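You operate a simulated robot arm through the tools that you are given. There is no shell and no other tool. Be economical: measure what you need, move in short steps, check, and stop when the job is done.

The job below is to be done with a simulated robot arm. You get a single attempt, and the scene is never put back.

JOB
Stack the Tool 16 job block from the top of the wide trolley on top of the Tool 24 job block. Then put one of the parts boxes from the top of the wide trolley on the black slab there. Then take the rubber piece on the top of the wide trolley and put it away in the green tray under the green flap. Then push the left lid shut. Then shut the cream door. Then take the black piece and leave it on the top of the blue mat. Then put the blue piece on the top of the conveyor belt. Then pull the bench drawer open. The order counts. Set down upright: parts box.

Only the result counts: the job must be done as asked and must still hold three seconds after the hand-in. Knocking over, shifting, dropping, spilling or breaking anything else fails it. A push-on lid holds only when it is set on centred and level and pressed home; a screw cap is set on level and turned clockwise until tight.

ROBOT AND FRAMES
A 6-joint arm with a two-finger gripper on a trunk, on a base that drives. Base frame: it is fixed to the floor where the robot stands at the start and does not move with it; the origin is under the middle of the robot, x ahead of it, y to its left, z up; the surface under the hand at the start is at about z = 0.739. Lengths are in m, angles in degrees, forces in N, time in s.
Its first joint turns from -166.0 to 166.0 degrees. Places, roughly: bench drawer [6.1, 1.8, 0.7]; black piece (6x4x3 cm) [-0.1, 4.5, 0.8]; black slab [0.75, 0, 0.75]; blue piece (6x4x3 cm) [-0.2, 4.5, 0.8]; cream door [0.3, 4, 1]; green tray under the green flap (24x16 cm) [2.94, -2.28, 0.88]; job block [0.75, 0.25, 0.75]; left lid [0.8, 4.3, 0.9]; parts box [0.75, 0.75, 0.75]; rubber piece (5x3x3 cm) [0.6, 0.6, 0.8]; top of the blue mat (12x22 cm) [0.16, 2.66, 0.8]; top of the conveyor belt [2.5, 0.5, 0.9]. Payload 1.71 kg.
The tool frame sits at the grasp point between the pads (the TCP): z along the fingers, y along the line on which they close. The tips reach 0.02 m beyond it. Largest opening 0.096 m; the body of the gripper starts 0.113 m behind the TCP.
Orientation is that of the tool frame in the base frame, as a unit quaternion [x, y, z, w]. With the fingers straight down and closing along the base's y, the tool's x points along the base's -x, its y along +y and its z along -z.

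CONTROLS
- The arm moves only by the tool step_arm. Its argument "series" is a list of rows, each a list of 7 numbers: the turn, a rotation vector about the tool's x, y, z in degrees, then the shift along the tool's x, y, z in m, then the closure in counts, from 0 (fully open) to 255 (shut). In form: [[wx, wy, wz, tx, ty, tz, fingers], ...]. A call has 1 to 12 rows; each row shifts and turns the commanded pose from where the row before left it, along the tool's axes as they then stand. A row lasts 0.2 s, in which the tool goes at most 0.05 m and 8.6 degrees; a call with a longer step from one row to the next is refused whole, and so is a gripper value outside its range. Where a pose cannot be reached the arm comes as near as it can. A force on the tool above 40 N (or 10 N above the force at the start of the call, whichever is more), or a blocked arm, ends the call early, and 0.2 s more pass. Each finger travels about 0.045 m/s and halts on what it meets, pressing with about 21 N; the grip force reading is that of the motor and also rises with nothing between the fingers. The clock runs only during rows and for 0.2 s after the last one: add rows that do not move to give the fingers time. It gives the time, the measured TCP pose, the force on the tool (base axes), the opening and the grip force at its end, in the units of the frame above (readings bear some noise), with the torque about the TCP (base axes, N m) and any sound that the robot's microphone picked up, and new pictures: "pictures" is both (left out), scene, wrist or none.
- Cameras (640 x 400 px; columns grow to the right, rows downward): "scene" is now at [0.0738, 0.2368, 1.5501]; the picture's right is [0.29, -0.96, -0.00], its down [-0.66, -0.20, -0.73] and it looks along [0.70, 0.22, -0.68] (base axes); focal length 263 px, centre (320, 200). "wrist" rides on the gripper at [0.066, 0.014, -0.145] in the tool frame; the picture's right is [-0.21, 0.98, 0.00], its down [-0.88, -0.18, -0.45] and it looks along [-0.44, -0.09, 0.90] (tool axes); focal length 275 px, centre (320, 200). There is no depth. A picture from a camera that has moved, and an enlarged one, comes with that camera's place and axes in the base frame and with its lens.
- raise_lower(by): slides the trunk up (or, below 0, down) by that many m; the arm and the scene camera ride with it, the base frame stays. It gives what a move gives, with no picture.
- steer(legs): drives the robot by 1 to 6 legs, each [ahead, turn to the left] in m and degrees, along the robot's own axes; the way and the turn of a leg run together, so that a leg with both is an arc; at most 1.5 m and 180 degrees a leg. The arm and the cameras ride along, it lands a little off, and it stops where it bumps. It gives what a move gives, and a new picture of the scene camera.
- pan_tilt(pan, tilt): turns the head with the scene camera to pan (to the left, within 143 degrees either way) and tilt (down, from -29 to 69), counted from straight ahead of the robot. It gives what a move gives, and a new picture of the scene camera.
- inspect(camera, box): a new picture of the part [left, top, right, bottom] of that camera's present view, enlarged. No time passes.
- sign_off(): hands the job in; it is judged then, once.

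Go step by step. Nothing tells you exact positions but the pictures and the camera data: compare them with the known pose of the tool, close in by small moves and look again before you grip or let go. The budget is 196 turns and 260 pictures, counting those below and the enlarged ones. Unless the task says otherwise, let go and move clear before handing in.

The tools are called as a command line: name --pt "numbers of a row" for each row, then --argument value for the rest, lists and objects as JSON in quotes. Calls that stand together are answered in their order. step_arm: Moves the arm, as the interface text tells. Its arguments: {"type":"object","properties":{"series":{"type":"array","items":{"type":"array","items":{"type":"number"}}},"pictures":{"type":"string","enum":["both","scene","wrist","none"]}},"required":["series"]} The other tools are called the same way: raise_lower (by) slides the trunk up or down; steer (legs) drives the base; pan_tilt (pan, tilt) turns the head that bears the scene camera; inspect (camera, box) takes an enlarged picture of a part of a camera's view; sign_off () hands the job in.

At the start:

```text
time_s: 0.0
ee_pos: [0.6107, 0.1225, 1.0841]
ee_rot: [0.0, 1.0, 0.0, -0.002]
ft_force: [-0.2, 0.1, 0.2]
wrist_torque: [-0.01, -0.04, -0.02]
width: 0.096
finger_force: 0.0
trunk travel left (down, up): [-0.15, 0.24]
robot x, y, heading: [0.0002, -0.0, -0.2]
head pan, tilt: [17.1, 42.3]
```

scene: 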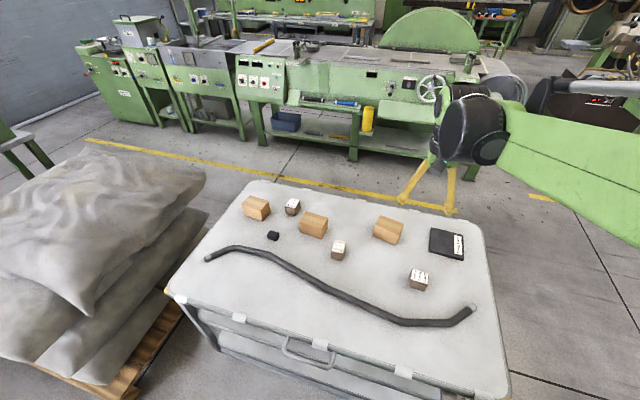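
wrist: 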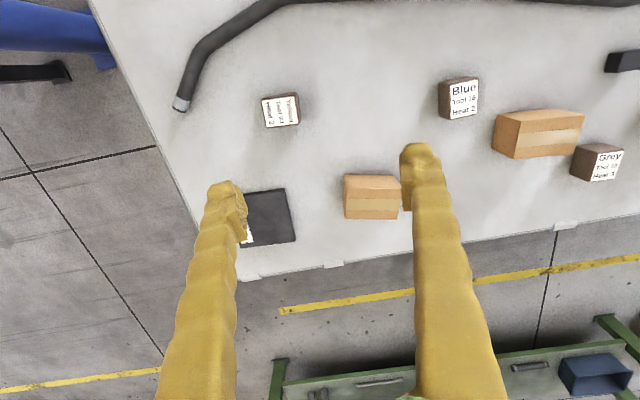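

I see the trolley top with three labelled job blocks, three cardboard parts boxes, a black slab and a small black rubber piece. I zoom in to read the labels first.

inspect --camera "wrist" --box '[420, 50, 640, 200]'

inspect --camera "wrist" --box '[230, 70, 350, 145]'

inspect --camera "scene" --box '[220, 180, 480, 320]'

```text
2.67 times, centred on (530, 125) of wrist
camera zoom: at [0.5476, 0.1368, 1.2309], right [0.21, 0.98, 0.0], down [0.88, -0.18, 0.44], along [0.43, -0.09, -0.9], focal length 734 px, centre (-240, 400)
```

zoom: 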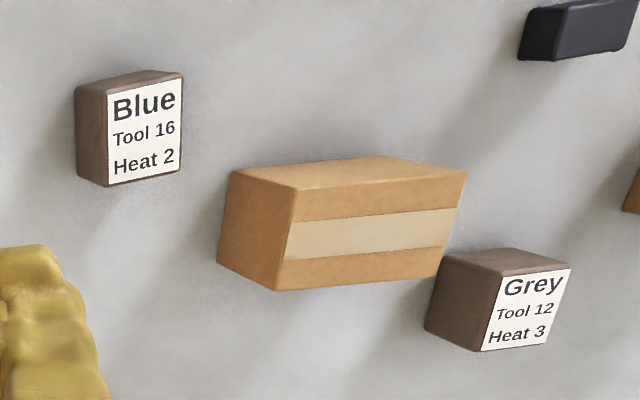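

```text
5.33 times, centred on (290, 108) of wrist
camera zoom: at [0.5476, 0.1368, 1.2309], right [0.21, 0.98, 0.0], down [0.88, -0.18, 0.44], along [0.43, -0.09, -0.9], focal length 1468 px, centre (480, 693)
```

zoom: 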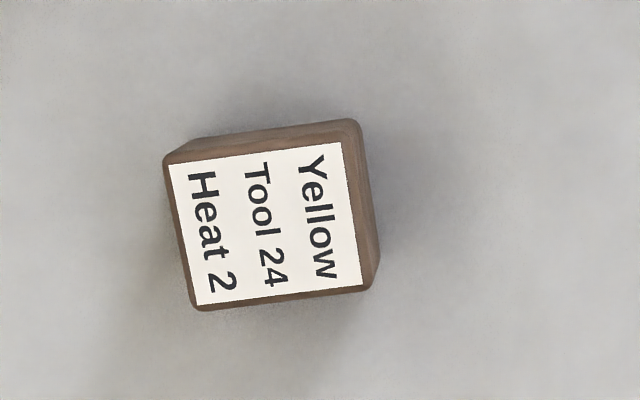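

```text
2.46 times, centred on (350, 250) of scene
camera zoom: at [0.0738, 0.2368, 1.5501], right [0.29, -0.96, 0.0], down [-0.66, -0.2, -0.73], along [0.7, 0.22, -0.68], focal length 648 px, centre (246, 77)
```

zoom: 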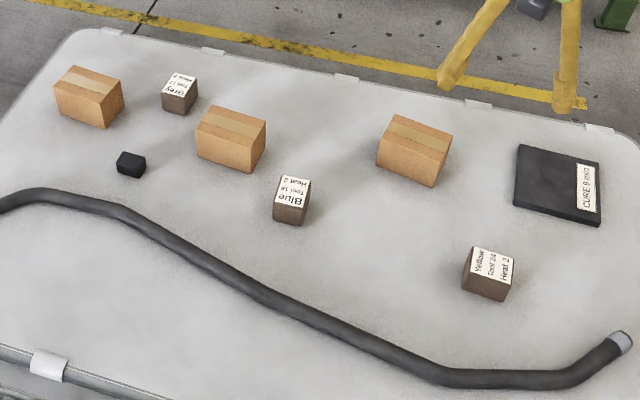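

The Tool 16 block (blue) is at about (0.64, 0.345) and the Tool 24 block (yellow) at about (0.60, 0.06). I move over the Tool 16 block for a closer look.

step_arm --pt "0 0 0 -0.005 0.037 0.022 0" --pt "0 0 0 -0.005 0.037 0.022 0" --pt "0 0 0 -0.005 0.037 0.022 0" --pt "0 0 0 -0.005 0.037 0.022 0" --pt "0 0 0 -0.005 0.037 0.022 0" --pt "0 0 0 -0.005 0.037 0.022 0" --pt "0 0 0 0 0 0 0" --pictures "wrist"

```text
time_s: 1.6
ee_pos: [0.6276, 0.345, 0.9614]
ee_rot: [0.0, 1.0, 0.0, 0.007]
ft_force: [1.1, -0.2, 0.4]
wrist_torque: [-0.02, 0.02, 0.0]
width: 0.0959
finger_force: 0.0
trunk travel left (down, up): [-0.15, 0.24]
robot x, y, heading: [-0.0016, 0.0032, 0.0]
head pan, tilt: [17.1, 42.3]
camera wrist: at [0.561, 0.3586, 1.1066], right [0.21, 0.98, 0.0], down [0.87, -0.18, 0.46], along [0.45, -0.09, -0.89], focal length 275 px, centre (320, 200)
```

wrist: 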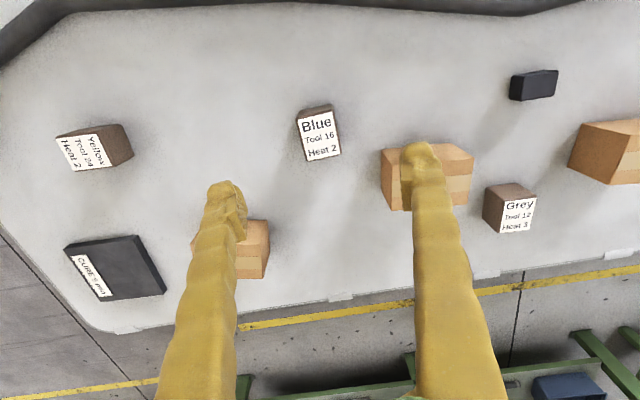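

The Tool 16 block's top is at about (0.642, 0.343), so I descend towards it.

step_arm --pt "0 0 0 0 0 0.045 0" --pt "0 0 0 0 0 0.045 0" --pt "0 0 0 0 0 0.045 0" --pt "0 0 0 0 0 0.03 0" --pt "0 0 0 0 0 0 0" --pt "0 0 0 0 0 0 0" --pictures "wrist"

```text
time_s: 3.0
ee_pos: [0.6304, 0.3433, 0.7956]
ee_rot: [0.0, 1.0, 0.001, 0.006]
ft_force: [-0.1, -1.2, 0.3]
wrist_torque: [0.01, -0.01, 0.03]
width: 0.0962
finger_force: 0.0
trunk travel left (down, up): [-0.15, 0.24]
robot x, y, heading: [0.0017, 0.0008, -0.0]
head pan, tilt: [17.1, 42.3]
camera wrist: at [0.5633, 0.3584, 0.9421], right [0.21, 0.98, 0.0], down [0.87, -0.18, 0.46], along [0.45, -0.09, -0.89], focal length 275 px, centre (320, 200)
```

wrist: 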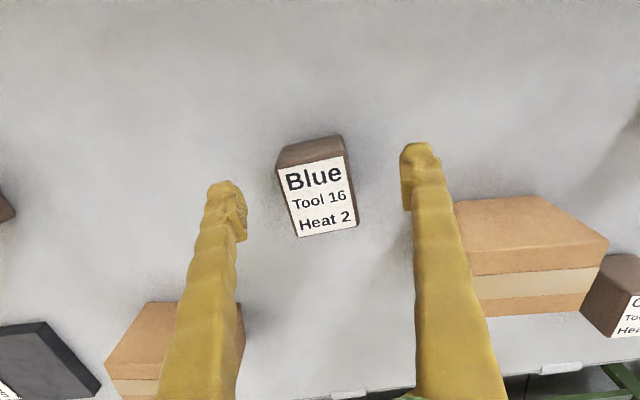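

The block is about 4.5 cm and sits centred between the fingers, 1 cm further forward than the tool. I correct for that, lower and close.

step_arm --pt "0 0 0 -0.01 0 0.015 0" --pt "0 0 0 0 0 0.014 0" --pt "0 0 0 0 0 0 0" --pt "0 0 0 0 0 0 255" --pt "0 0 0 0 0 0 255" --pt "0 0 0 0 0 0 255" --pt "0 0 0 0 0 0 255" --pt "0 0 0 0 0 0 255" --pictures "wrist"

```text
time_s: 4.8
ee_pos: [0.6399, 0.3445, 0.7676]
ee_rot: [-0.001, 1.0, 0.0, 0.006]
ft_force: [0.0, -0.5, 0.8]
wrist_torque: [0.01, 0.02, -0.04]
width: 0.0467
finger_force: 20.8
trunk travel left (down, up): [-0.15, 0.24]
robot x, y, heading: [-0.0021, -0.0037, 0.2]
head pan, tilt: [17.1, 42.3]
camera wrist: at [0.5736, 0.3585, 0.9132], right [0.21, 0.98, 0.0], down [0.87, -0.18, 0.46], along [0.45, -0.09, -0.89], focal length 275 px, centre (320, 200)
```

wrist: 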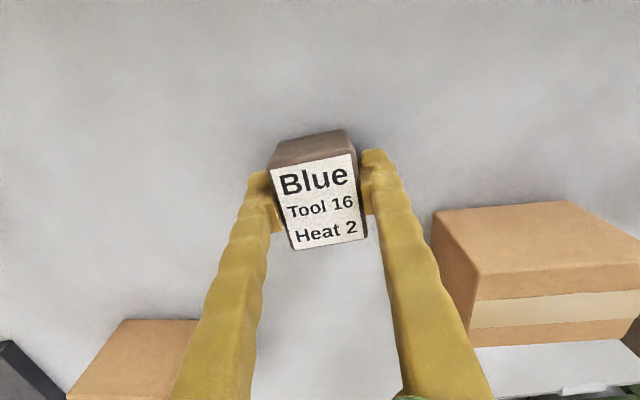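

Block gripped (47 mm). I lift it and carry it over the Tool 24 block, turning about 5° to match its yaw.

step_arm --pt "0 0 0 0 0 -0.045 255" --pt "0 0 0 0 0 -0.045 255" --pt "0 0 0 0 0 -0.04 255" --pt "0 0 0 0.0068 -0.047 0 255" --pt "0 0 0 0.0068 -0.047 0 255" --pt "0 0 0 0.0068 -0.047 0 255" --pt "0 0 0 0.0068 -0.047 0 255" --pt "0 0 0 0.0068 -0.047 0 255" --pt "0 0 0 0.0068 -0.047 0 255" --pt "0 0 5 0 0 0 255" --pt "0 0 0 0 0 0 255" --pictures "both"

```text
time_s: 7.2
ee_pos: [0.598, 0.0625, 0.8975]
ee_rot: [0.044, 0.999, 0.0, 0.007]
ft_force: [-0.2, -0.1, -1.0]
wrist_torque: [0.03, 0.03, -0.04]
width: 0.0468
finger_force: 20.3
trunk travel left (down, up): [-0.15, 0.24]
robot x, y, heading: [-0.0022, -0.0007, 0.0]
head pan, tilt: [17.1, 42.3]
camera scene: at [0.0738, 0.2366, 1.5502], right [0.29, -0.96, 0.0], down [-0.66, -0.2, -0.73], along [0.7, 0.22, -0.68], focal length 263 px, centre (320, 200)
camera wrist: at [0.5329, 0.0824, 1.0427], right [0.29, 0.96, 0.0], down [0.85, -0.26, 0.46], along [0.44, -0.13, -0.89], focal length 275 px, centre (320, 200)
```

scene: 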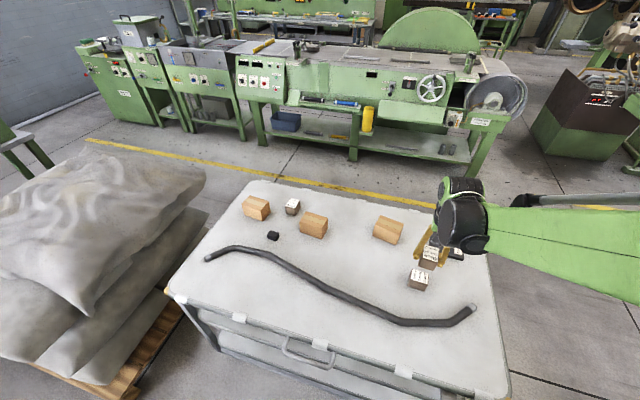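
wrist: 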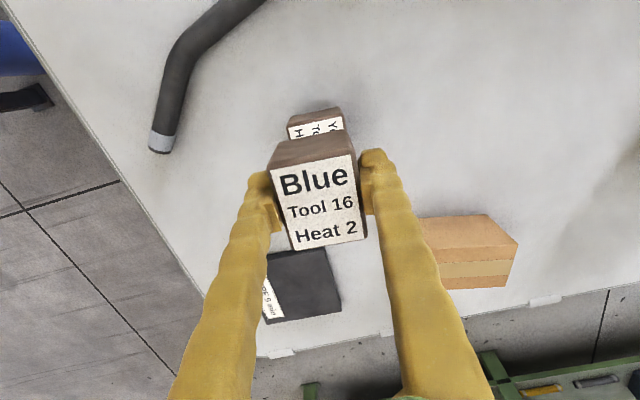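

The blue block is lined up over the yellow. I lower to just above contact.

step_arm --pt "0 0 0 -0.002 0 0.03 255" --pt "0 0 0 0 0 0.025 255" --pt "0 0 0 0 0 0.02 255" --pt "0 0 0 0 0 0 255" --pt "0 0 0 0 0 0 255" --pictures "wrist"

inspect --camera "scene" --box '[370, 210, 490, 300]'

```text
time_s: 8.4
ee_pos: [0.6004, 0.0621, 0.8232]
ee_rot: [0.043, 0.999, 0.001, 0.007]
ft_force: [-0.3, 0.2, -1.3]
wrist_torque: [0.05, -0.02, -0.04]
width: 0.0469
finger_force: 20.5
trunk travel left (down, up): [-0.15, 0.24]
robot x, y, heading: [0.0005, -0.0033, -0.1]
head pan, tilt: [17.1, 42.3]
camera wrist: at [0.5361, 0.0825, 0.9676], right [0.29, 0.96, 0.0], down [0.85, -0.26, 0.46], along [0.44, -0.13, -0.89], focal length 275 px, centre (320, 200)
```

wrist: 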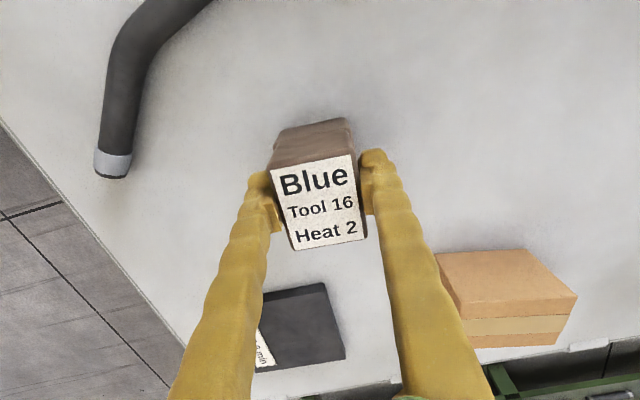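

```text
4.44 times, centred on (430, 255) of scene
camera zoom: at [0.0739, 0.2369, 1.5501], right [0.29, -0.96, 0.0], down [-0.66, -0.2, -0.73], along [0.7, 0.22, -0.68], focal length 1170 px, centre (-169, -44)
```

zoom: 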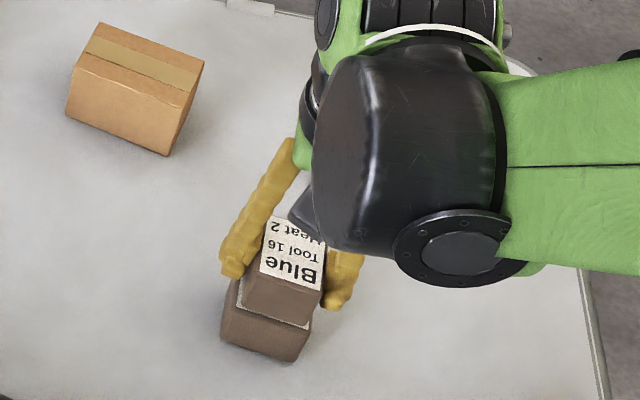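

Nearly aligned, with a gap of several mm. I lower in small steps until contact.

step_arm --pt "0 0 0 0 0 0.004 255" --pt "0 0 0 0 0 0.003 255" --pt "0 0 0 0 0 0 255" --pictures "none"

inspect --camera "scene" --box '[400, 240, 460, 300]'

```text
time_s: 9.2
ee_pos: [0.6016, 0.0619, 0.8159]
ee_rot: [0.044, 0.999, 0.0, 0.007]
ft_force: [0.5, -0.5, -1.2]
wrist_torque: [0.0, 0.01, -0.01]
width: 0.0469
finger_force: 20.8
trunk travel left (down, up): [-0.15, 0.24]
robot x, y, heading: [-0.0008, -0.0013, -0.1]
head pan, tilt: [17.1, 42.3]
```

```text
6.67 times, centred on (430, 270) of scene
camera zoom: at [0.0739, 0.2368, 1.5501], right [0.29, -0.96, 0.0], down [-0.66, -0.2, -0.73], along [0.7, 0.22, -0.68], focal length 1755 px, centre (-413, -267)
```

zoom: 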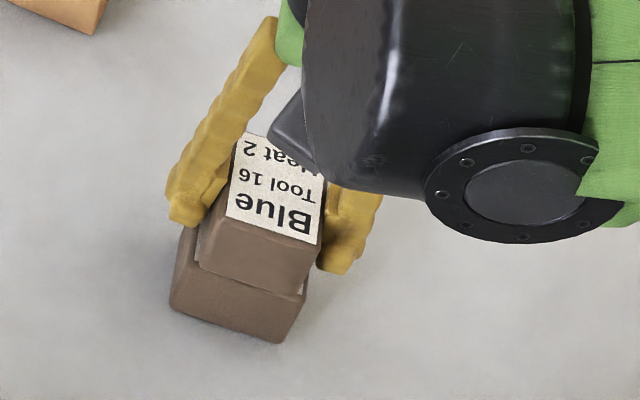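

step_arm --pt "0 0 0 0 0 0.002 255" --pt "0 0 0 0 0 0.002 255" --pt "0 0 0 0 0 0 255" --pictures "none"

```text
time_s: 10.0
ee_pos: [0.5999, 0.0622, 0.812]
ee_rot: [0.044, 0.999, 0.001, 0.007]
ft_force: [2.3, 2.2, 30.4]
wrist_torque: [0.01, 0.21, -0.02]
width: 0.0469
finger_force: 20.9
trunk travel left (down, up): [-0.15, 0.24]
robot x, y, heading: [-0.0006, -0.0029, -0.2]
head pan, tilt: [17.1, 42.3]
```

Contact (30 N). I ease off a millimetre, open and rise.

step_arm --pt "0 0 0 0 0 -0.001 255" --pt "0 0 0 0 0 0 150" --pt "0 0 0 0 0 0 0" --pt "0 0 0 0 0 0 0" --pt "0 0 0 0 0 0 0" --pt "0 0 0 0 0 -0.03 0" --pt "0 0 0 0 0 -0.045 0" --pt "0 0 0 0 0 -0.045 0" --pt "0 0 0 0 0 0 0" --pictures "both"

```text
time_s: 12.0
ee_pos: [0.599, 0.0626, 0.9334]
ee_rot: [0.044, 0.999, 0.001, 0.006]
ft_force: [-0.1, -1.1, -0.1]
wrist_torque: [0.0, 0.01, -0.01]
width: 0.096
finger_force: 0.1
trunk travel left (down, up): [-0.15, 0.24]
robot x, y, heading: [0.0003, 0.0024, -0.0]
head pan, tilt: [17.1, 42.3]
camera scene: at [0.0733, 0.2368, 1.5501], right [0.29, -0.96, 0.0], down [-0.65, -0.2, -0.73], along [0.7, 0.22, -0.68], focal length 263 px, centre (320, 200)
camera wrist: at [0.5338, 0.0819, 1.078], right [0.29, 0.96, 0.0], down [0.85, -0.26, 0.46], along [0.44, -0.13, -0.89], focal length 275 px, centre (320, 200)
```

scene: 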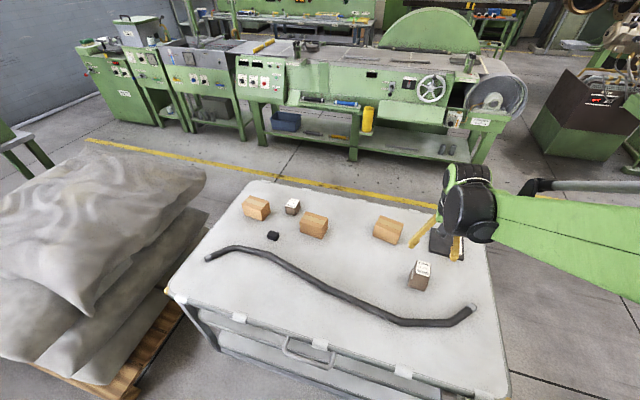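
wrist: 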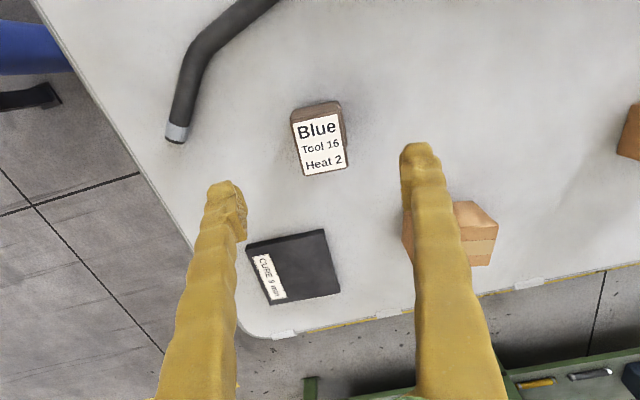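

Stack looks neat. Next I go for the nearest parts box, around (0.81, 0.18).

step_arm --pt "0 0 -5 0 0 0 0" --pt "0 0 0 -0.034 0.024 0 0" --pt "0 0 0 -0.034 0.024 0 0" --pt "0 0 0 -0.034 0.024 0 0" --pt "0 0 0 -0.034 0.024 0 0" --pt "0 0 0 -0.034 0.024 0 0" --pt "0 0 0 0 0 0 0" --pt "0 0 0 0 0 0 0" --pictures "wrist"

inspect --camera "scene" --box '[360, 200, 480, 300]'

```text
time_s: 13.8
ee_pos: [0.7695, 0.1829, 0.9339]
ee_rot: [0.0, 1.0, 0.0, 0.007]
ft_force: [-0.3, 0.1, 0.1]
wrist_torque: [-0.02, -0.02, 0.0]
width: 0.0958
finger_force: 0.1
trunk travel left (down, up): [-0.15, 0.24]
robot x, y, heading: [-0.0017, 0.002, 0.2]
head pan, tilt: [17.1, 42.3]
camera wrist: at [0.7029, 0.1966, 1.0797], right [0.21, 0.98, 0.0], down [0.87, -0.18, 0.46], along [0.45, -0.09, -0.89], focal length 275 px, centre (320, 200)
```

wrist: 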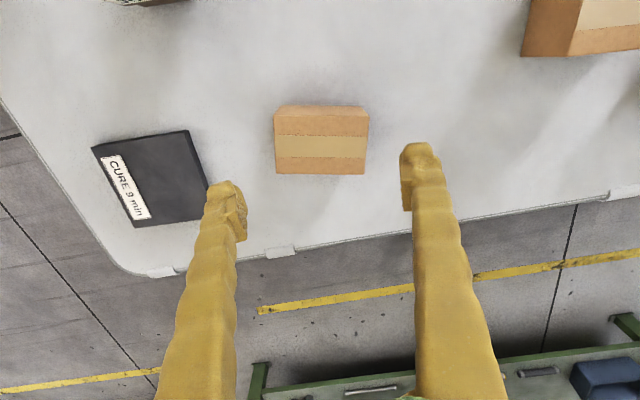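

```text
4.00 times, centred on (420, 250) of scene
camera zoom: at [0.0739, 0.237, 1.5501], right [0.29, -0.96, 0.0], down [-0.66, -0.2, -0.73], along [0.7, 0.22, -0.68], focal length 1053 px, centre (-80, 0)
```

zoom: 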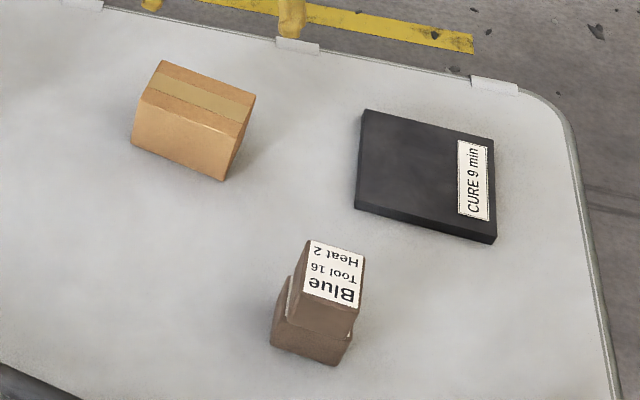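

The box is about 10×6×5 cm with a yaw near −14°, so it must be gripped across its short side. I turn the tool 76° and look again.

step_arm --pt "0 0 -8.4 -0.017 0 0 0" --pt "0 0 -8.4 0 0 0 0" --pt "0 0 -8.4 0 0 0 0" --pt "0 0 -8.4 0 0 0 0" --pt "0 0 -8.4 0 0 0 0" --pt "0 0 -8.4 0 0 0 0" --pt "0 0 -8.4 0 0 0 0" --pt "0 0 -8.4 0 0 0 0" --pt "0 0 -8.4 0 0 0 0" --pt "0 0 0 0 0 0.04 0" --pt "0 0 0 0 0 0.02 0" --pt "0 0 0 0 0 0 0" --pictures "wrist"

```text
time_s: 16.4
ee_pos: [0.7873, 0.1834, 0.8748]
ee_rot: [-0.613, 0.79, -0.004, 0.005]
ft_force: [-0.5, 0.3, 0.0]
wrist_torque: [-0.02, 0.03, -0.03]
width: 0.0959
finger_force: 0.0
trunk travel left (down, up): [-0.15, 0.24]
robot x, y, heading: [-0.003, 0.0008, 0.0]
head pan, tilt: [17.1, 42.3]
camera wrist: at [0.7566, 0.123, 1.0202], right [-0.9, 0.44, -0.01], down [0.39, 0.8, 0.45], along [0.21, 0.4, -0.89], focal length 275 px, centre (320, 200)
```

wrist: 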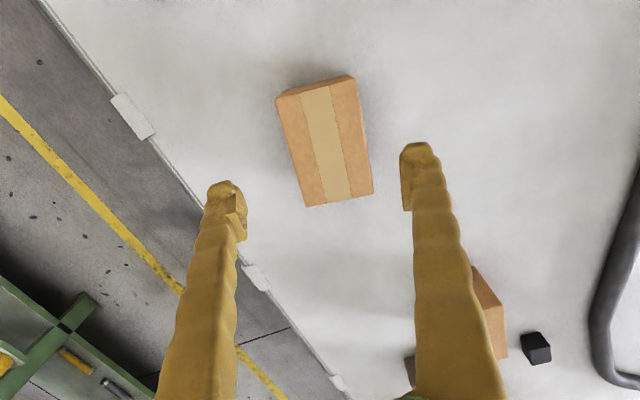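

The box is centred at about (0.782, 0.183) and lined up with the fingers. I shift 5 mm, lower and grip.

step_arm --pt "0 0 0 0.001 0.005 0.035 0" --pt "0 0 0 0 0 0.035 0" --pt "0 0 0 0 0 0.03 0" --pt "0 0 0 0 0 0.005 0" --pt "0 0 0 0 0 0 0" --pt "0 0 0 0 0 0 255" --pt "0 0 0 0 0 0 255" --pt "0 0 0 0 0 0 255" --pt "0 0 0 0 0 0 255" --pt "0 0 0 0 0 0 255" --pictures "wrist"

```text
time_s: 18.6
ee_pos: [0.7825, 0.1831, 0.7694]
ee_rot: [-0.613, 0.79, -0.005, 0.005]
ft_force: [-0.5, -0.1, 0.2]
wrist_torque: [0.0, 0.0, 0.05]
width: 0.0699
finger_force: 21.6
trunk travel left (down, up): [-0.15, 0.24]
robot x, y, heading: [0.0016, -0.0023, 0.0]
head pan, tilt: [17.1, 42.3]
camera wrist: at [0.753, 0.123, 0.9151], right [-0.9, 0.44, -0.01], down [0.39, 0.8, 0.45], along [0.21, 0.4, -0.89], focal length 275 px, centre (320, 200)
```

wrist: 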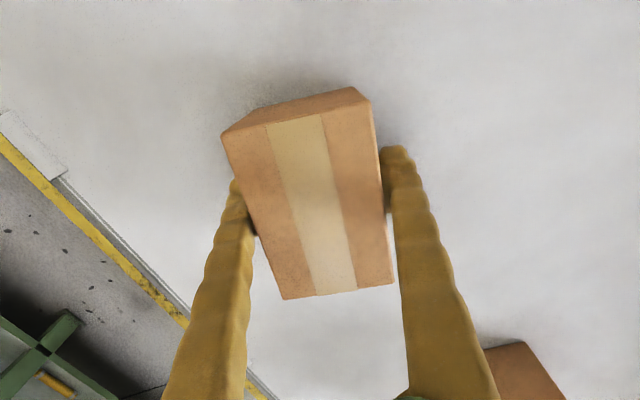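

The box is gripped at 70 mm. I lift, square it to the slab's yaw and carry it above the slab.

step_arm --pt "0 0 0 0 0 -0.04 255" --pt "0 0 0 0 0 -0.04 255" --pt "0 0 -7.2 0 0 0 255" --pt "0 0 -7.2 0 0 0 255" --pt "0 0 0 0.0454 -0.0029 0 255" --pt "0 0 0 0.0454 -0.0029 0 255" --pt "0 0 0 0.0454 -0.0029 0 255" --pt "0 0 0 0.0454 -0.0029 0 255" --pt "0 0 0 0.0454 -0.0029 0 255" --pt "0 0 0 0 0 0 255" --pt "0 0 0 0 0 0 255" --pictures "both"

```text
time_s: 21.0
ee_pos: [0.797, -0.0447, 0.8486]
ee_rot: [0.707, -0.707, 0.005, -0.005]
ft_force: [0.6, -0.3, -1.7]
wrist_torque: [0.02, 0.04, -0.02]
width: 0.0699
finger_force: 20.7
trunk travel left (down, up): [-0.15, 0.24]
robot x, y, heading: [0.0011, -0.0025, 0.0]
head pan, tilt: [17.1, 42.3]
camera scene: at [0.0741, 0.2366, 1.5502], right [0.29, -0.96, 0.0], down [-0.66, -0.2, -0.73], along [0.7, 0.22, -0.68], focal length 263 px, centre (320, 200)
camera wrist: at [0.7835, -0.1096, 0.9959], right [-0.98, 0.21, -0.01], down [0.18, 0.88, 0.45], along [0.1, 0.44, -0.89], focal length 275 px, centre (320, 200)
```

scene: 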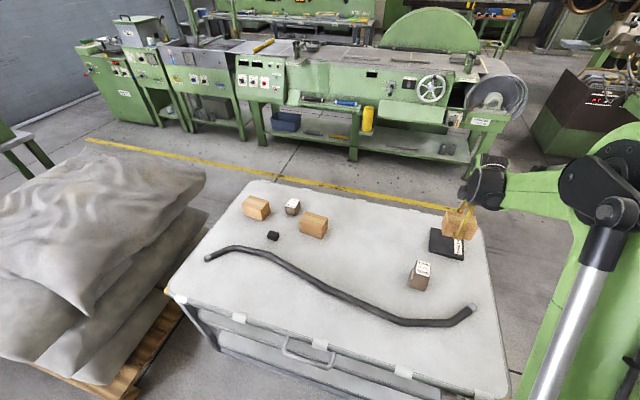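
wrist: 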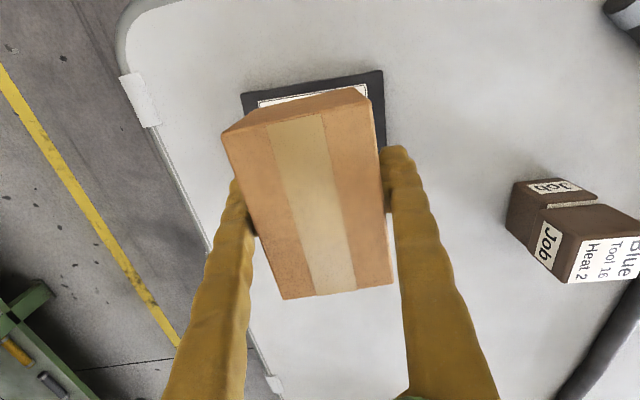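

Over the slab and centred. I lower to just above it.

step_arm --pt "0 0 0 -0.003 0 0.03 255" --pt "0 0 0 0 0 0.02 255" --pt "0 0 0 0 0 0.008 255" --pt "0 0 0 0 0 0.003 255" --pt "0 0 0 0 0 0 255" --pictures "none"

inspect --camera "scene" --box '[420, 200, 500, 270]'

```text
time_s: 22.2
ee_pos: [0.7983, -0.0405, 0.7894]
ee_rot: [0.707, -0.707, 0.005, -0.005]
ft_force: [-0.1, 0.6, -1.1]
wrist_torque: [0.0, 0.0, -0.03]
width: 0.0697
finger_force: 20.9
trunk travel left (down, up): [-0.15, 0.24]
robot x, y, heading: [0.0013, -0.0008, 0.2]
head pan, tilt: [17.1, 42.3]
```

```text
5.71 times, centred on (460, 235) of scene
camera zoom: at [0.0741, 0.2368, 1.5501], right [0.29, -0.96, 0.0], down [-0.66, -0.2, -0.73], along [0.7, 0.22, -0.68], focal length 1504 px, centre (-480, 0)
```

zoom: 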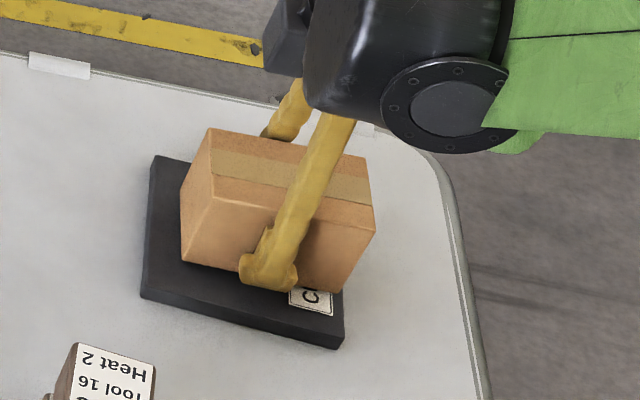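

The box looks slightly too far toward −y and +x. I shift it 6 mm each way and lower to contact.

step_arm --pt "0 0 0 -0.007 0.005 0 255" --pt "0 0 0 0 0 0.003 255" --pt "0 0 0 0 0 0.002 255" --pt "0 0 0 0 0 0 255" --pictures "none"

inspect --camera "scene" --box '[420, 200, 500, 270]'

```text
time_s: 23.2
ee_pos: [0.7927, -0.0345, 0.783]
ee_rot: [-0.707, 0.707, -0.006, 0.006]
ft_force: [-0.4, -0.7, -1.6]
wrist_torque: [-0.01, 0.03, 0.0]
width: 0.0698
finger_force: 21.4
trunk travel left (down, up): [-0.15, 0.24]
robot x, y, heading: [0.0037, 0.0001, 0.1]
head pan, tilt: [17.1, 42.3]
```

```text
5.71 times, centred on (460, 235) of scene
camera zoom: at [0.0742, 0.2368, 1.5501], right [0.29, -0.96, 0.0], down [-0.66, -0.2, -0.73], along [0.7, 0.22, -0.68], focal length 1504 px, centre (-480, 0)
```

zoom: 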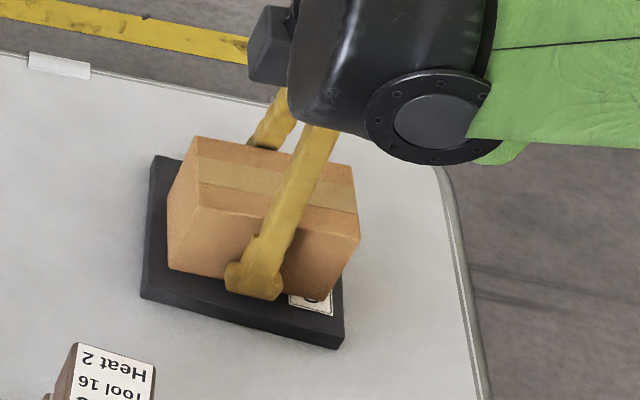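

Well centred now. I continue down in 2 mm steps to contact.

step_arm --pt "0 0 0 0 0 0.002 255" --pt "0 0 0 0 0 0 255" --pictures "none"

```text
time_s: 23.8
ee_pos: [0.7923, -0.0337, 0.7838]
ee_rot: [-0.707, 0.707, -0.004, 0.005]
ft_force: [3.7, -1.0, 16.3]
wrist_torque: [0.49, 0.21, 0.0]
width: 0.0698
finger_force: 20.7
trunk travel left (down, up): [-0.15, 0.24]
robot x, y, heading: [-0.0019, 0.0011, -0.2]
head pan, tilt: [17.1, 42.3]
```

Contact at 16 N. I release, rise, and start toward the rubber piece near (0.64, 0.60).

step_arm --pt "0 0 0 0 0 0 150" --pt "0 0 0 0 0 0 0" --pt "0 0 0 0 0 0 0" --pt "0 0 0 0 0 -0.03 0" --pt "0 0 0 0 0 -0.045 0" --pt "0 0 0 0 0 -0.045 0" --pt "0 0 0 0 0 -0.04 0" --pt "0 0 0 -0.045 0.01 0 0" --pt "0 0 0 -0.045 0.01 0 0" --pt "0 0 0 -0.045 0.01 0 0" --pt "0 0 0 -0.045 0.01 0 0" --pictures "scene"

inspect --camera "scene" --box '[420, 200, 500, 270]'

```text
time_s: 26.2
ee_pos: [0.7524, 0.1456, 0.9404]
ee_rot: [-0.707, 0.707, -0.005, 0.005]
ft_force: [0.5, 0.0, 0.3]
wrist_torque: [0.05, 0.05, 0.0]
width: 0.096
finger_force: 0.0
trunk travel left (down, up): [-0.15, 0.24]
robot x, y, heading: [-0.0012, 0.0017, 0.2]
head pan, tilt: [17.1, 42.3]
camera scene: at [0.074, 0.2363, 1.5502], right [0.29, -0.96, -0.01], down [-0.66, -0.2, -0.73], along [0.7, 0.22, -0.68], focal length 263 px, centre (320, 200)
```

scene: 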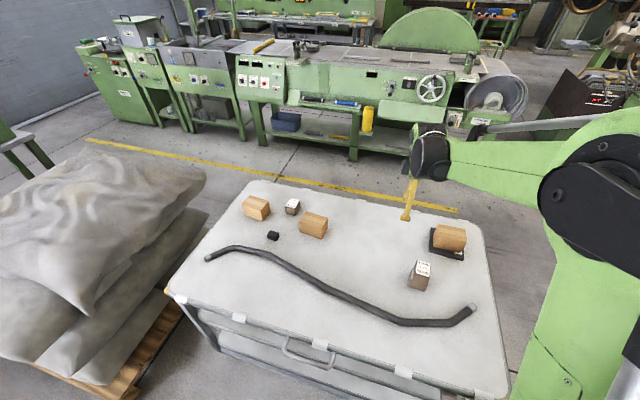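

```text
5.71 times, centred on (460, 235) of scene
camera zoom: at [0.074, 0.2363, 1.5502], right [0.29, -0.96, -0.01], down [-0.66, -0.2, -0.73], along [0.7, 0.22, -0.68], focal length 1504 px, centre (-480, 0)
```

zoom: 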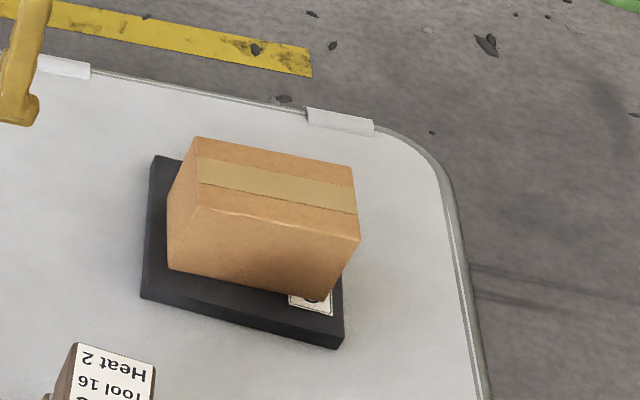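

step_arm --pt "0 0 0 -0.0445 0.0115 0 0" --pt "0 0 0 -0.0445 0.0115 0 0" --pt "0 0 0 -0.0445 0.0115 0 0" --pt "0 0 0 -0.0445 0.0115 0 0" --pt "0 0 0 -0.0445 0.0115 0 0" --pt "0 0 0 -0.0445 0.0115 0 0" --pt "0 0 0 -0.0445 0.0115 0 0" --pt "0 0 0 -0.0445 0.0115 0 0" --pt "0 0 0 -0.0445 0.0115 0 0" --pt "0 0 0 -0.0445 0.0115 0 0" --pt "0 0 0 0 0 0.03 0" --pt "0 0 0 0 0 0.03 0" --pictures "wrist"

```text
time_s: 28.8
ee_pos: [0.6366, 0.5902, 0.8799]
ee_rot: [-0.707, 0.708, -0.005, 0.005]
ft_force: [0.2, 0.6, -0.3]
wrist_torque: [0.02, -0.03, -0.04]
width: 0.096
finger_force: 0.0
trunk travel left (down, up): [-0.15, 0.24]
robot x, y, heading: [0.0009, -0.0003, 0.3]
head pan, tilt: [17.1, 42.3]
camera wrist: at [0.622, 0.5245, 1.0252], right [-0.98, 0.21, -0.01], down [0.18, 0.88, 0.45], along [0.1, 0.44, -0.89], focal length 275 px, centre (320, 200)
```

wrist: 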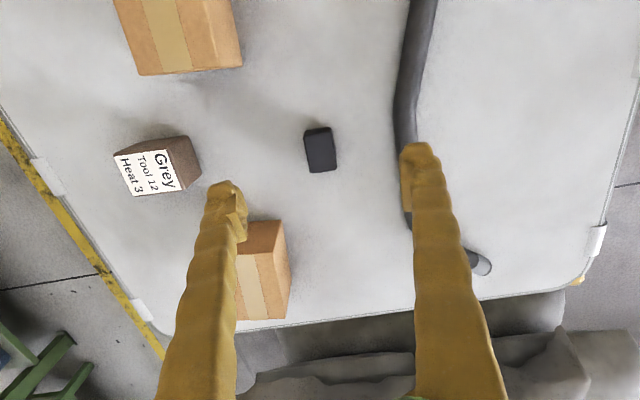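

The rubber piece is at about (0.640, 0.599), yaw about −6°. I align, lower and grip it.

step_arm --pt "0 0 0 -0.009 -0.0035 0 80" --pt "0 0 6 0 0 0 80" --pt "0 0 0 0 0 0.04 80" --pt "0 0 0 0 0 0.04 80" --pt "0 0 0 0 0 0.025 80" --pt "0 0 0 0 0 0.011 80" --pt "0 0 0 0 0 0 80" --pt "0 0 0 0 0 0 255" --pt "0 0 0 0 0 0 255" --pt "0 0 0 0 0 0 255" --pt "0 0 0 0 0 0 255" --pictures "wrist"

```text
time_s: 31.2
ee_pos: [0.6409, 0.5998, 0.7646]
ee_rot: [-0.669, 0.744, -0.005, 0.004]
ft_force: [0.5, 0.6, 0.6]
wrist_torque: [0.01, -0.03, 0.01]
width: 0.0288
finger_force: 21.1
trunk travel left (down, up): [-0.15, 0.24]
robot x, y, heading: [-0.0003, 0.0008, 0.0]
head pan, tilt: [17.1, 42.3]
camera wrist: at [0.6206, 0.5364, 0.9101], right [-0.95, 0.31, -0.01], down [0.27, 0.85, 0.45], along [0.15, 0.42, -0.89], focal length 275 px, centre (320, 200)
```

wrist: 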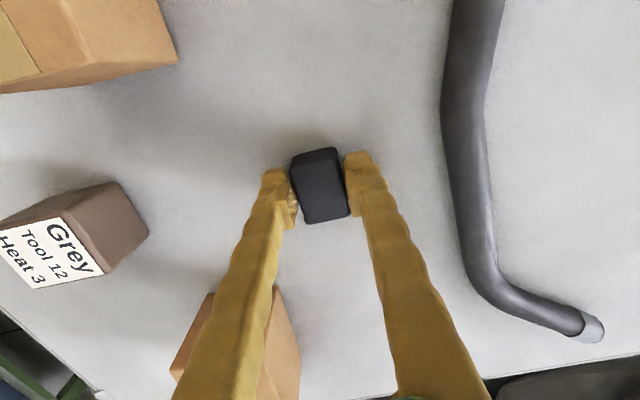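

The rubber piece is held (29 mm). I lift and tuck the arm, then look toward the green tray at the far right.

step_arm --pt "0 0 0 0 0 -0.048 255" --pt "0 0 0 0 0 -0.048 255" --pt "0 0 0 0 0 -0.048 255" --pt "0 0 0 0 0 -0.048 255" --pt "0 0 0 0 0 -0.048 255" --pt "0 0 0 0 0 -0.048 255" --pt "0 0 0 0.044 0.02 0 255" --pt "0 0 0 0.044 0.02 0 255" --pt "0 0 0 0.044 0.02 0 255" --pt "0 0 0 0.044 0.02 0 255" --pt "0 0 0 0.044 0.02 0 255" --pt "0 0 0 0.044 0.02 0 255" --pictures "none"

pan_tilt --pan -38 --tilt 20

pan_tilt --pan 90 --tilt 20

```text
time_s: 33.8
ee_pos: [0.4897, 0.3504, 1.0488]
ee_rot: [-0.67, 0.743, -0.004, 0.005]
ft_force: [0.2, -0.5, -0.3]
wrist_torque: [-0.07, 0.03, -0.01]
width: 0.0286
finger_force: 21.1
trunk travel left (down, up): [-0.15, 0.24]
robot x, y, heading: [0.0021, -0.0014, -0.3]
head pan, tilt: [17.1, 42.3]
```

```text
time_s: 35.0
ee_pos: [0.4907, 0.3507, 1.0484]
ee_rot: [-0.669, 0.744, -0.004, 0.005]
ft_force: [0.1, 0.2, -0.1]
wrist_torque: [0.03, 0.02, -0.01]
width: 0.0286
finger_force: 21.5
trunk travel left (down, up): [-0.15, 0.24]
robot x, y, heading: [-0.0011, 0.0023, 0.2]
head pan, tilt: [-38.0, 20.0]
camera scene: at [0.068, 0.1552, 1.585], right [-0.61, -0.79, 0.01], down [-0.28, 0.21, -0.94], along [0.74, -0.58, -0.35], focal length 263 px, centre (320, 200)
```

scene: 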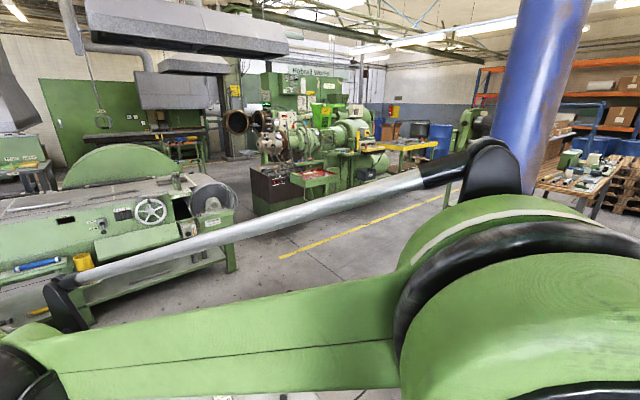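

```text
time_s: 37.1
ee_pos: [0.4909, 0.3492, 1.0474]
ee_rot: [-0.67, 0.743, -0.004, 0.005]
ft_force: [-0.9, -0.6, -0.6]
wrist_torque: [0.03, 0.0, -0.02]
width: 0.0287
finger_force: 21.2
trunk travel left (down, up): [-0.15, 0.24]
robot x, y, heading: [0.0008, 0.0009, 0.1]
head pan, tilt: [90.0, 20.0]
camera scene: at [-0.0054, 0.3056, 1.5862], right [1.0, 0.0, -0.02], down [-0.01, -0.34, -0.94], along [0.0, 0.94, -0.34], focal length 263 px, centre (320, 200)
```

scene: 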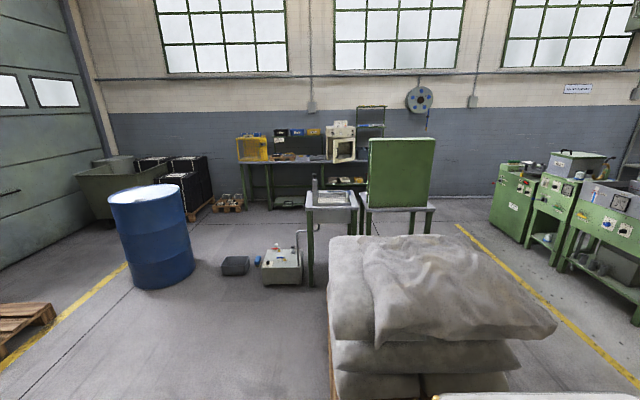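

The green tray should be around pixel (325, 165) in the machine area. I turn back and zoom in.

pan_tilt --pan -40 --tilt 10

inspect --camera "scene" --box '[220, 120, 420, 245]'

```text
time_s: 39.2
ee_pos: [0.4904, 0.3506, 1.0484]
ee_rot: [-0.67, 0.743, -0.005, 0.006]
ft_force: [-0.1, 0.1, -0.8]
wrist_torque: [0.03, 0.02, 0.0]
width: 0.0287
finger_force: 21.0
trunk travel left (down, up): [-0.15, 0.24]
robot x, y, heading: [0.0005, -0.0015, 0.2]
head pan, tilt: [-40.0, 10.0]
camera scene: at [0.0661, 0.1527, 1.6014], right [-0.64, -0.77, 0.01], down [-0.15, 0.11, -0.98], along [0.75, -0.63, -0.19], focal length 263 px, centre (320, 200)
```

scene: 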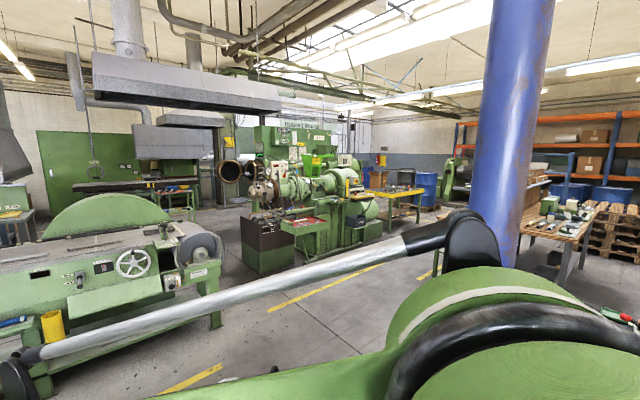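

```text
3.20 times, centred on (320, 182) of scene
camera zoom: at [0.0661, 0.1527, 1.6014], right [-0.64, -0.77, 0.01], down [-0.15, 0.11, -0.98], along [0.75, -0.63, -0.19], focal length 842 px, centre (320, 256)
```

zoom: 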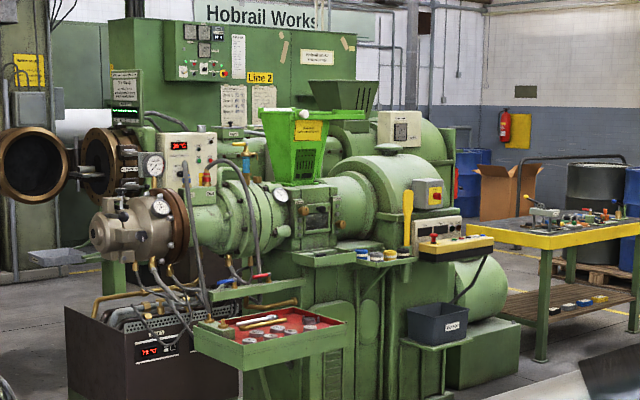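

The green tray is the small green shelf on the extruder front, just below the die. Before driving I check the space to my right and behind.

pan_tilt --pan -95 --tilt 25

```text
time_s: 40.5
ee_pos: [0.4896, 0.3495, 1.0482]
ee_rot: [-0.669, 0.743, -0.005, 0.005]
ft_force: [-0.3, -0.5, -0.3]
wrist_torque: [0.0, 0.03, 0.01]
width: 0.0288
finger_force: 21.0
trunk travel left (down, up): [-0.15, 0.24]
robot x, y, heading: [-0.0005, 0.0012, 0.0]
head pan, tilt: [-95.0, 25.0]
camera scene: at [-0.0135, 0.1206, 1.5783], right [-1.0, 0.09, 0.02], down [0.02, 0.42, -0.91], along [-0.08, -0.9, -0.42], focal length 263 px, centre (320, 200)
```

scene: 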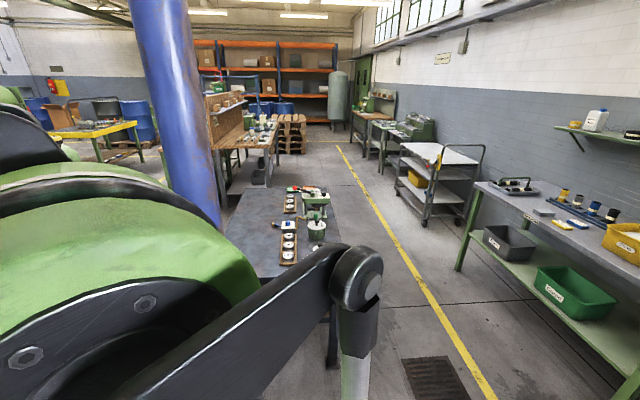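

There's a table to my right, with a passage between it and the trolley. I look steeply down to gauge the gap and my own base.

pan_tilt --pan -143 --tilt 40

step_arm --pt "0 0 0 -0.045 0.0 0 255" --pt "0 0 0 -0.045 0.0 0 255" --pt "0 0 0 -0.045 0.0 0 255" --pt "0 0 0 -0.045 0.0 0 255" --pt "0 0 0 -0.045 0.0 0 255" --pt "0 0 0 -0.03 0.03 0 255" --pt "0 0 0 -0.03 0.03 0 255" --pt "0 0 0 -0.03 0.03 0 255" --pt "0 0 0 -0.03 0.03 0 255" --pt "0 0 0 0 0 0 255" --pictures "none"

pan_tilt --pan -60 --tilt 50

```text
time_s: 41.6
ee_pos: [0.4914, 0.3508, 1.0503]
ee_rot: [-0.669, 0.744, -0.005, 0.005]
ft_force: [0.0, -0.1, -0.3]
wrist_torque: [0.02, -0.01, 0.0]
width: 0.0284
finger_force: 21.5
trunk travel left (down, up): [-0.15, 0.24]
robot x, y, heading: [-0.0014, 0.0037, 0.2]
head pan, tilt: [-143.0, 40.0]
camera scene: at [-0.0738, 0.1612, 1.5559], right [-0.6, 0.8, 0.01], down [0.5, 0.39, -0.77], along [-0.62, -0.46, -0.63], focal length 263 px, centre (320, 200)
```

scene: 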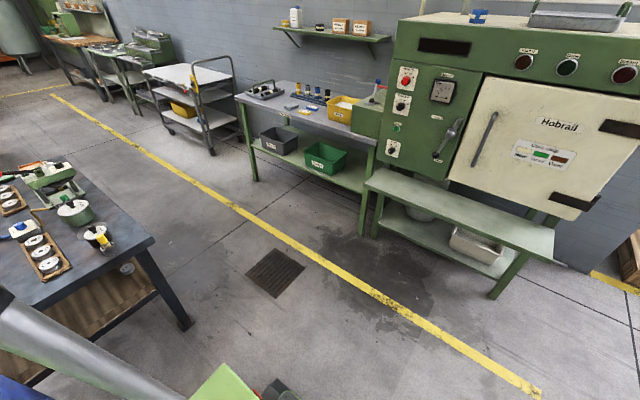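

```text
time_s: 43.8
ee_pos: [0.4073, 0.7048, 1.0497]
ee_rot: [-0.669, 0.743, -0.005, 0.005]
ft_force: [0.7, 0.0, -0.4]
wrist_torque: [-0.02, -0.02, 0.01]
width: 0.0287
finger_force: 21.1
trunk travel left (down, up): [-0.15, 0.24]
robot x, y, heading: [-0.0027, 0.0024, -0.2]
head pan, tilt: [-143.0, 40.0]
```

```text
time_s: 45.4
ee_pos: [0.4079, 0.7052, 1.0499]
ee_rot: [-0.669, 0.743, -0.004, 0.005]
ft_force: [-0.1, 0.2, -0.4]
wrist_torque: [-0.02, -0.03, -0.01]
width: 0.0288
finger_force: 20.9
trunk travel left (down, up): [-0.15, 0.24]
robot x, y, heading: [-0.0001, -0.0031, 0.1]
head pan, tilt: [-60.0, 50.0]
camera scene: at [0.0323, 0.1458, 1.54], right [-0.87, -0.5, 0.01], down [-0.39, 0.66, -0.64], along [0.31, -0.56, -0.77], focal length 263 px, centre (320, 200)
```

scene: 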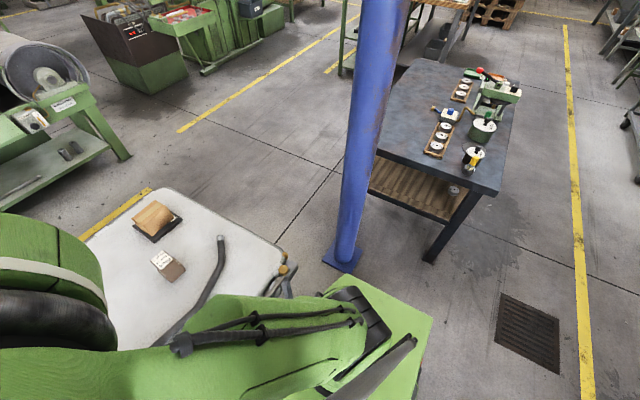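

A thin post stands at about (0.28, −0.62), with a table behind it spanning x −0.26…0.4 and y −0.8…−1.9. The direct way is therefore blocked, and I'll back up and drive around behind the table. First I tuck the arm in front.

step_arm --pt "0 0 0 0.048 -0.006 -0.008 255" --pt "0 0 0 0.048 -0.006 -0.008 255" --pt "0 0 0 0.048 -0.006 -0.008 255" --pt "0 0 0 0.048 -0.006 -0.008 255" --pt "0 0 0 0.048 -0.006 -0.008 255" --pt "0 0 0 0.048 -0.006 -0.008 255" --pt "0 0 0 0.048 -0.006 -0.008 255" --pt "0 0 0 0.048 -0.006 -0.008 255" --pt "0 0 0 0.048 -0.006 -0.008 255" --pt "0 0 0 0.048 -0.006 -0.008 255" --pt "0 0 0 0.048 -0.006 -0.008 255" --pt "0 0 0 0.048 -0.006 -0.008 255" --pictures "none"

pan_tilt --pan -110 --tilt 60

```text
time_s: 48.0
ee_pos: [0.4187, 0.1246, 1.1442]
ee_rot: [-0.67, 0.743, -0.005, 0.005]
ft_force: [0.4, -0.4, 0.1]
wrist_torque: [-0.06, 0.02, 0.0]
width: 0.0288
finger_force: 21.4
trunk travel left (down, up): [-0.15, 0.24]
robot x, y, heading: [0.0002, 0.0, 0.1]
head pan, tilt: [-60.0, 50.0]
```

```text
time_s: 49.2
ee_pos: [0.4193, 0.1257, 1.1449]
ee_rot: [-0.669, 0.743, -0.005, 0.006]
ft_force: [-0.7, -0.3, -0.4]
wrist_torque: [0.02, 0.0, 0.02]
width: 0.0288
finger_force: 20.5
trunk travel left (down, up): [-0.15, 0.24]
robot x, y, heading: [-0.0012, 0.0015, 0.2]
head pan, tilt: [-110.0, 60.0]
camera scene: at [-0.0293, 0.1497, 1.5284], right [-0.94, 0.34, 0.01], down [0.29, 0.81, -0.5], along [-0.18, -0.47, -0.86], focal length 263 px, centre (320, 200)
```

scene: 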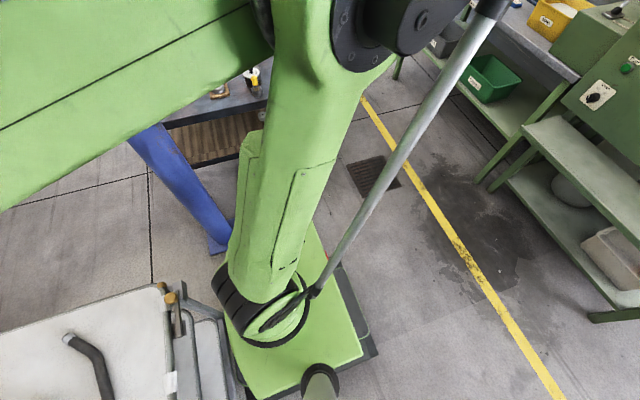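

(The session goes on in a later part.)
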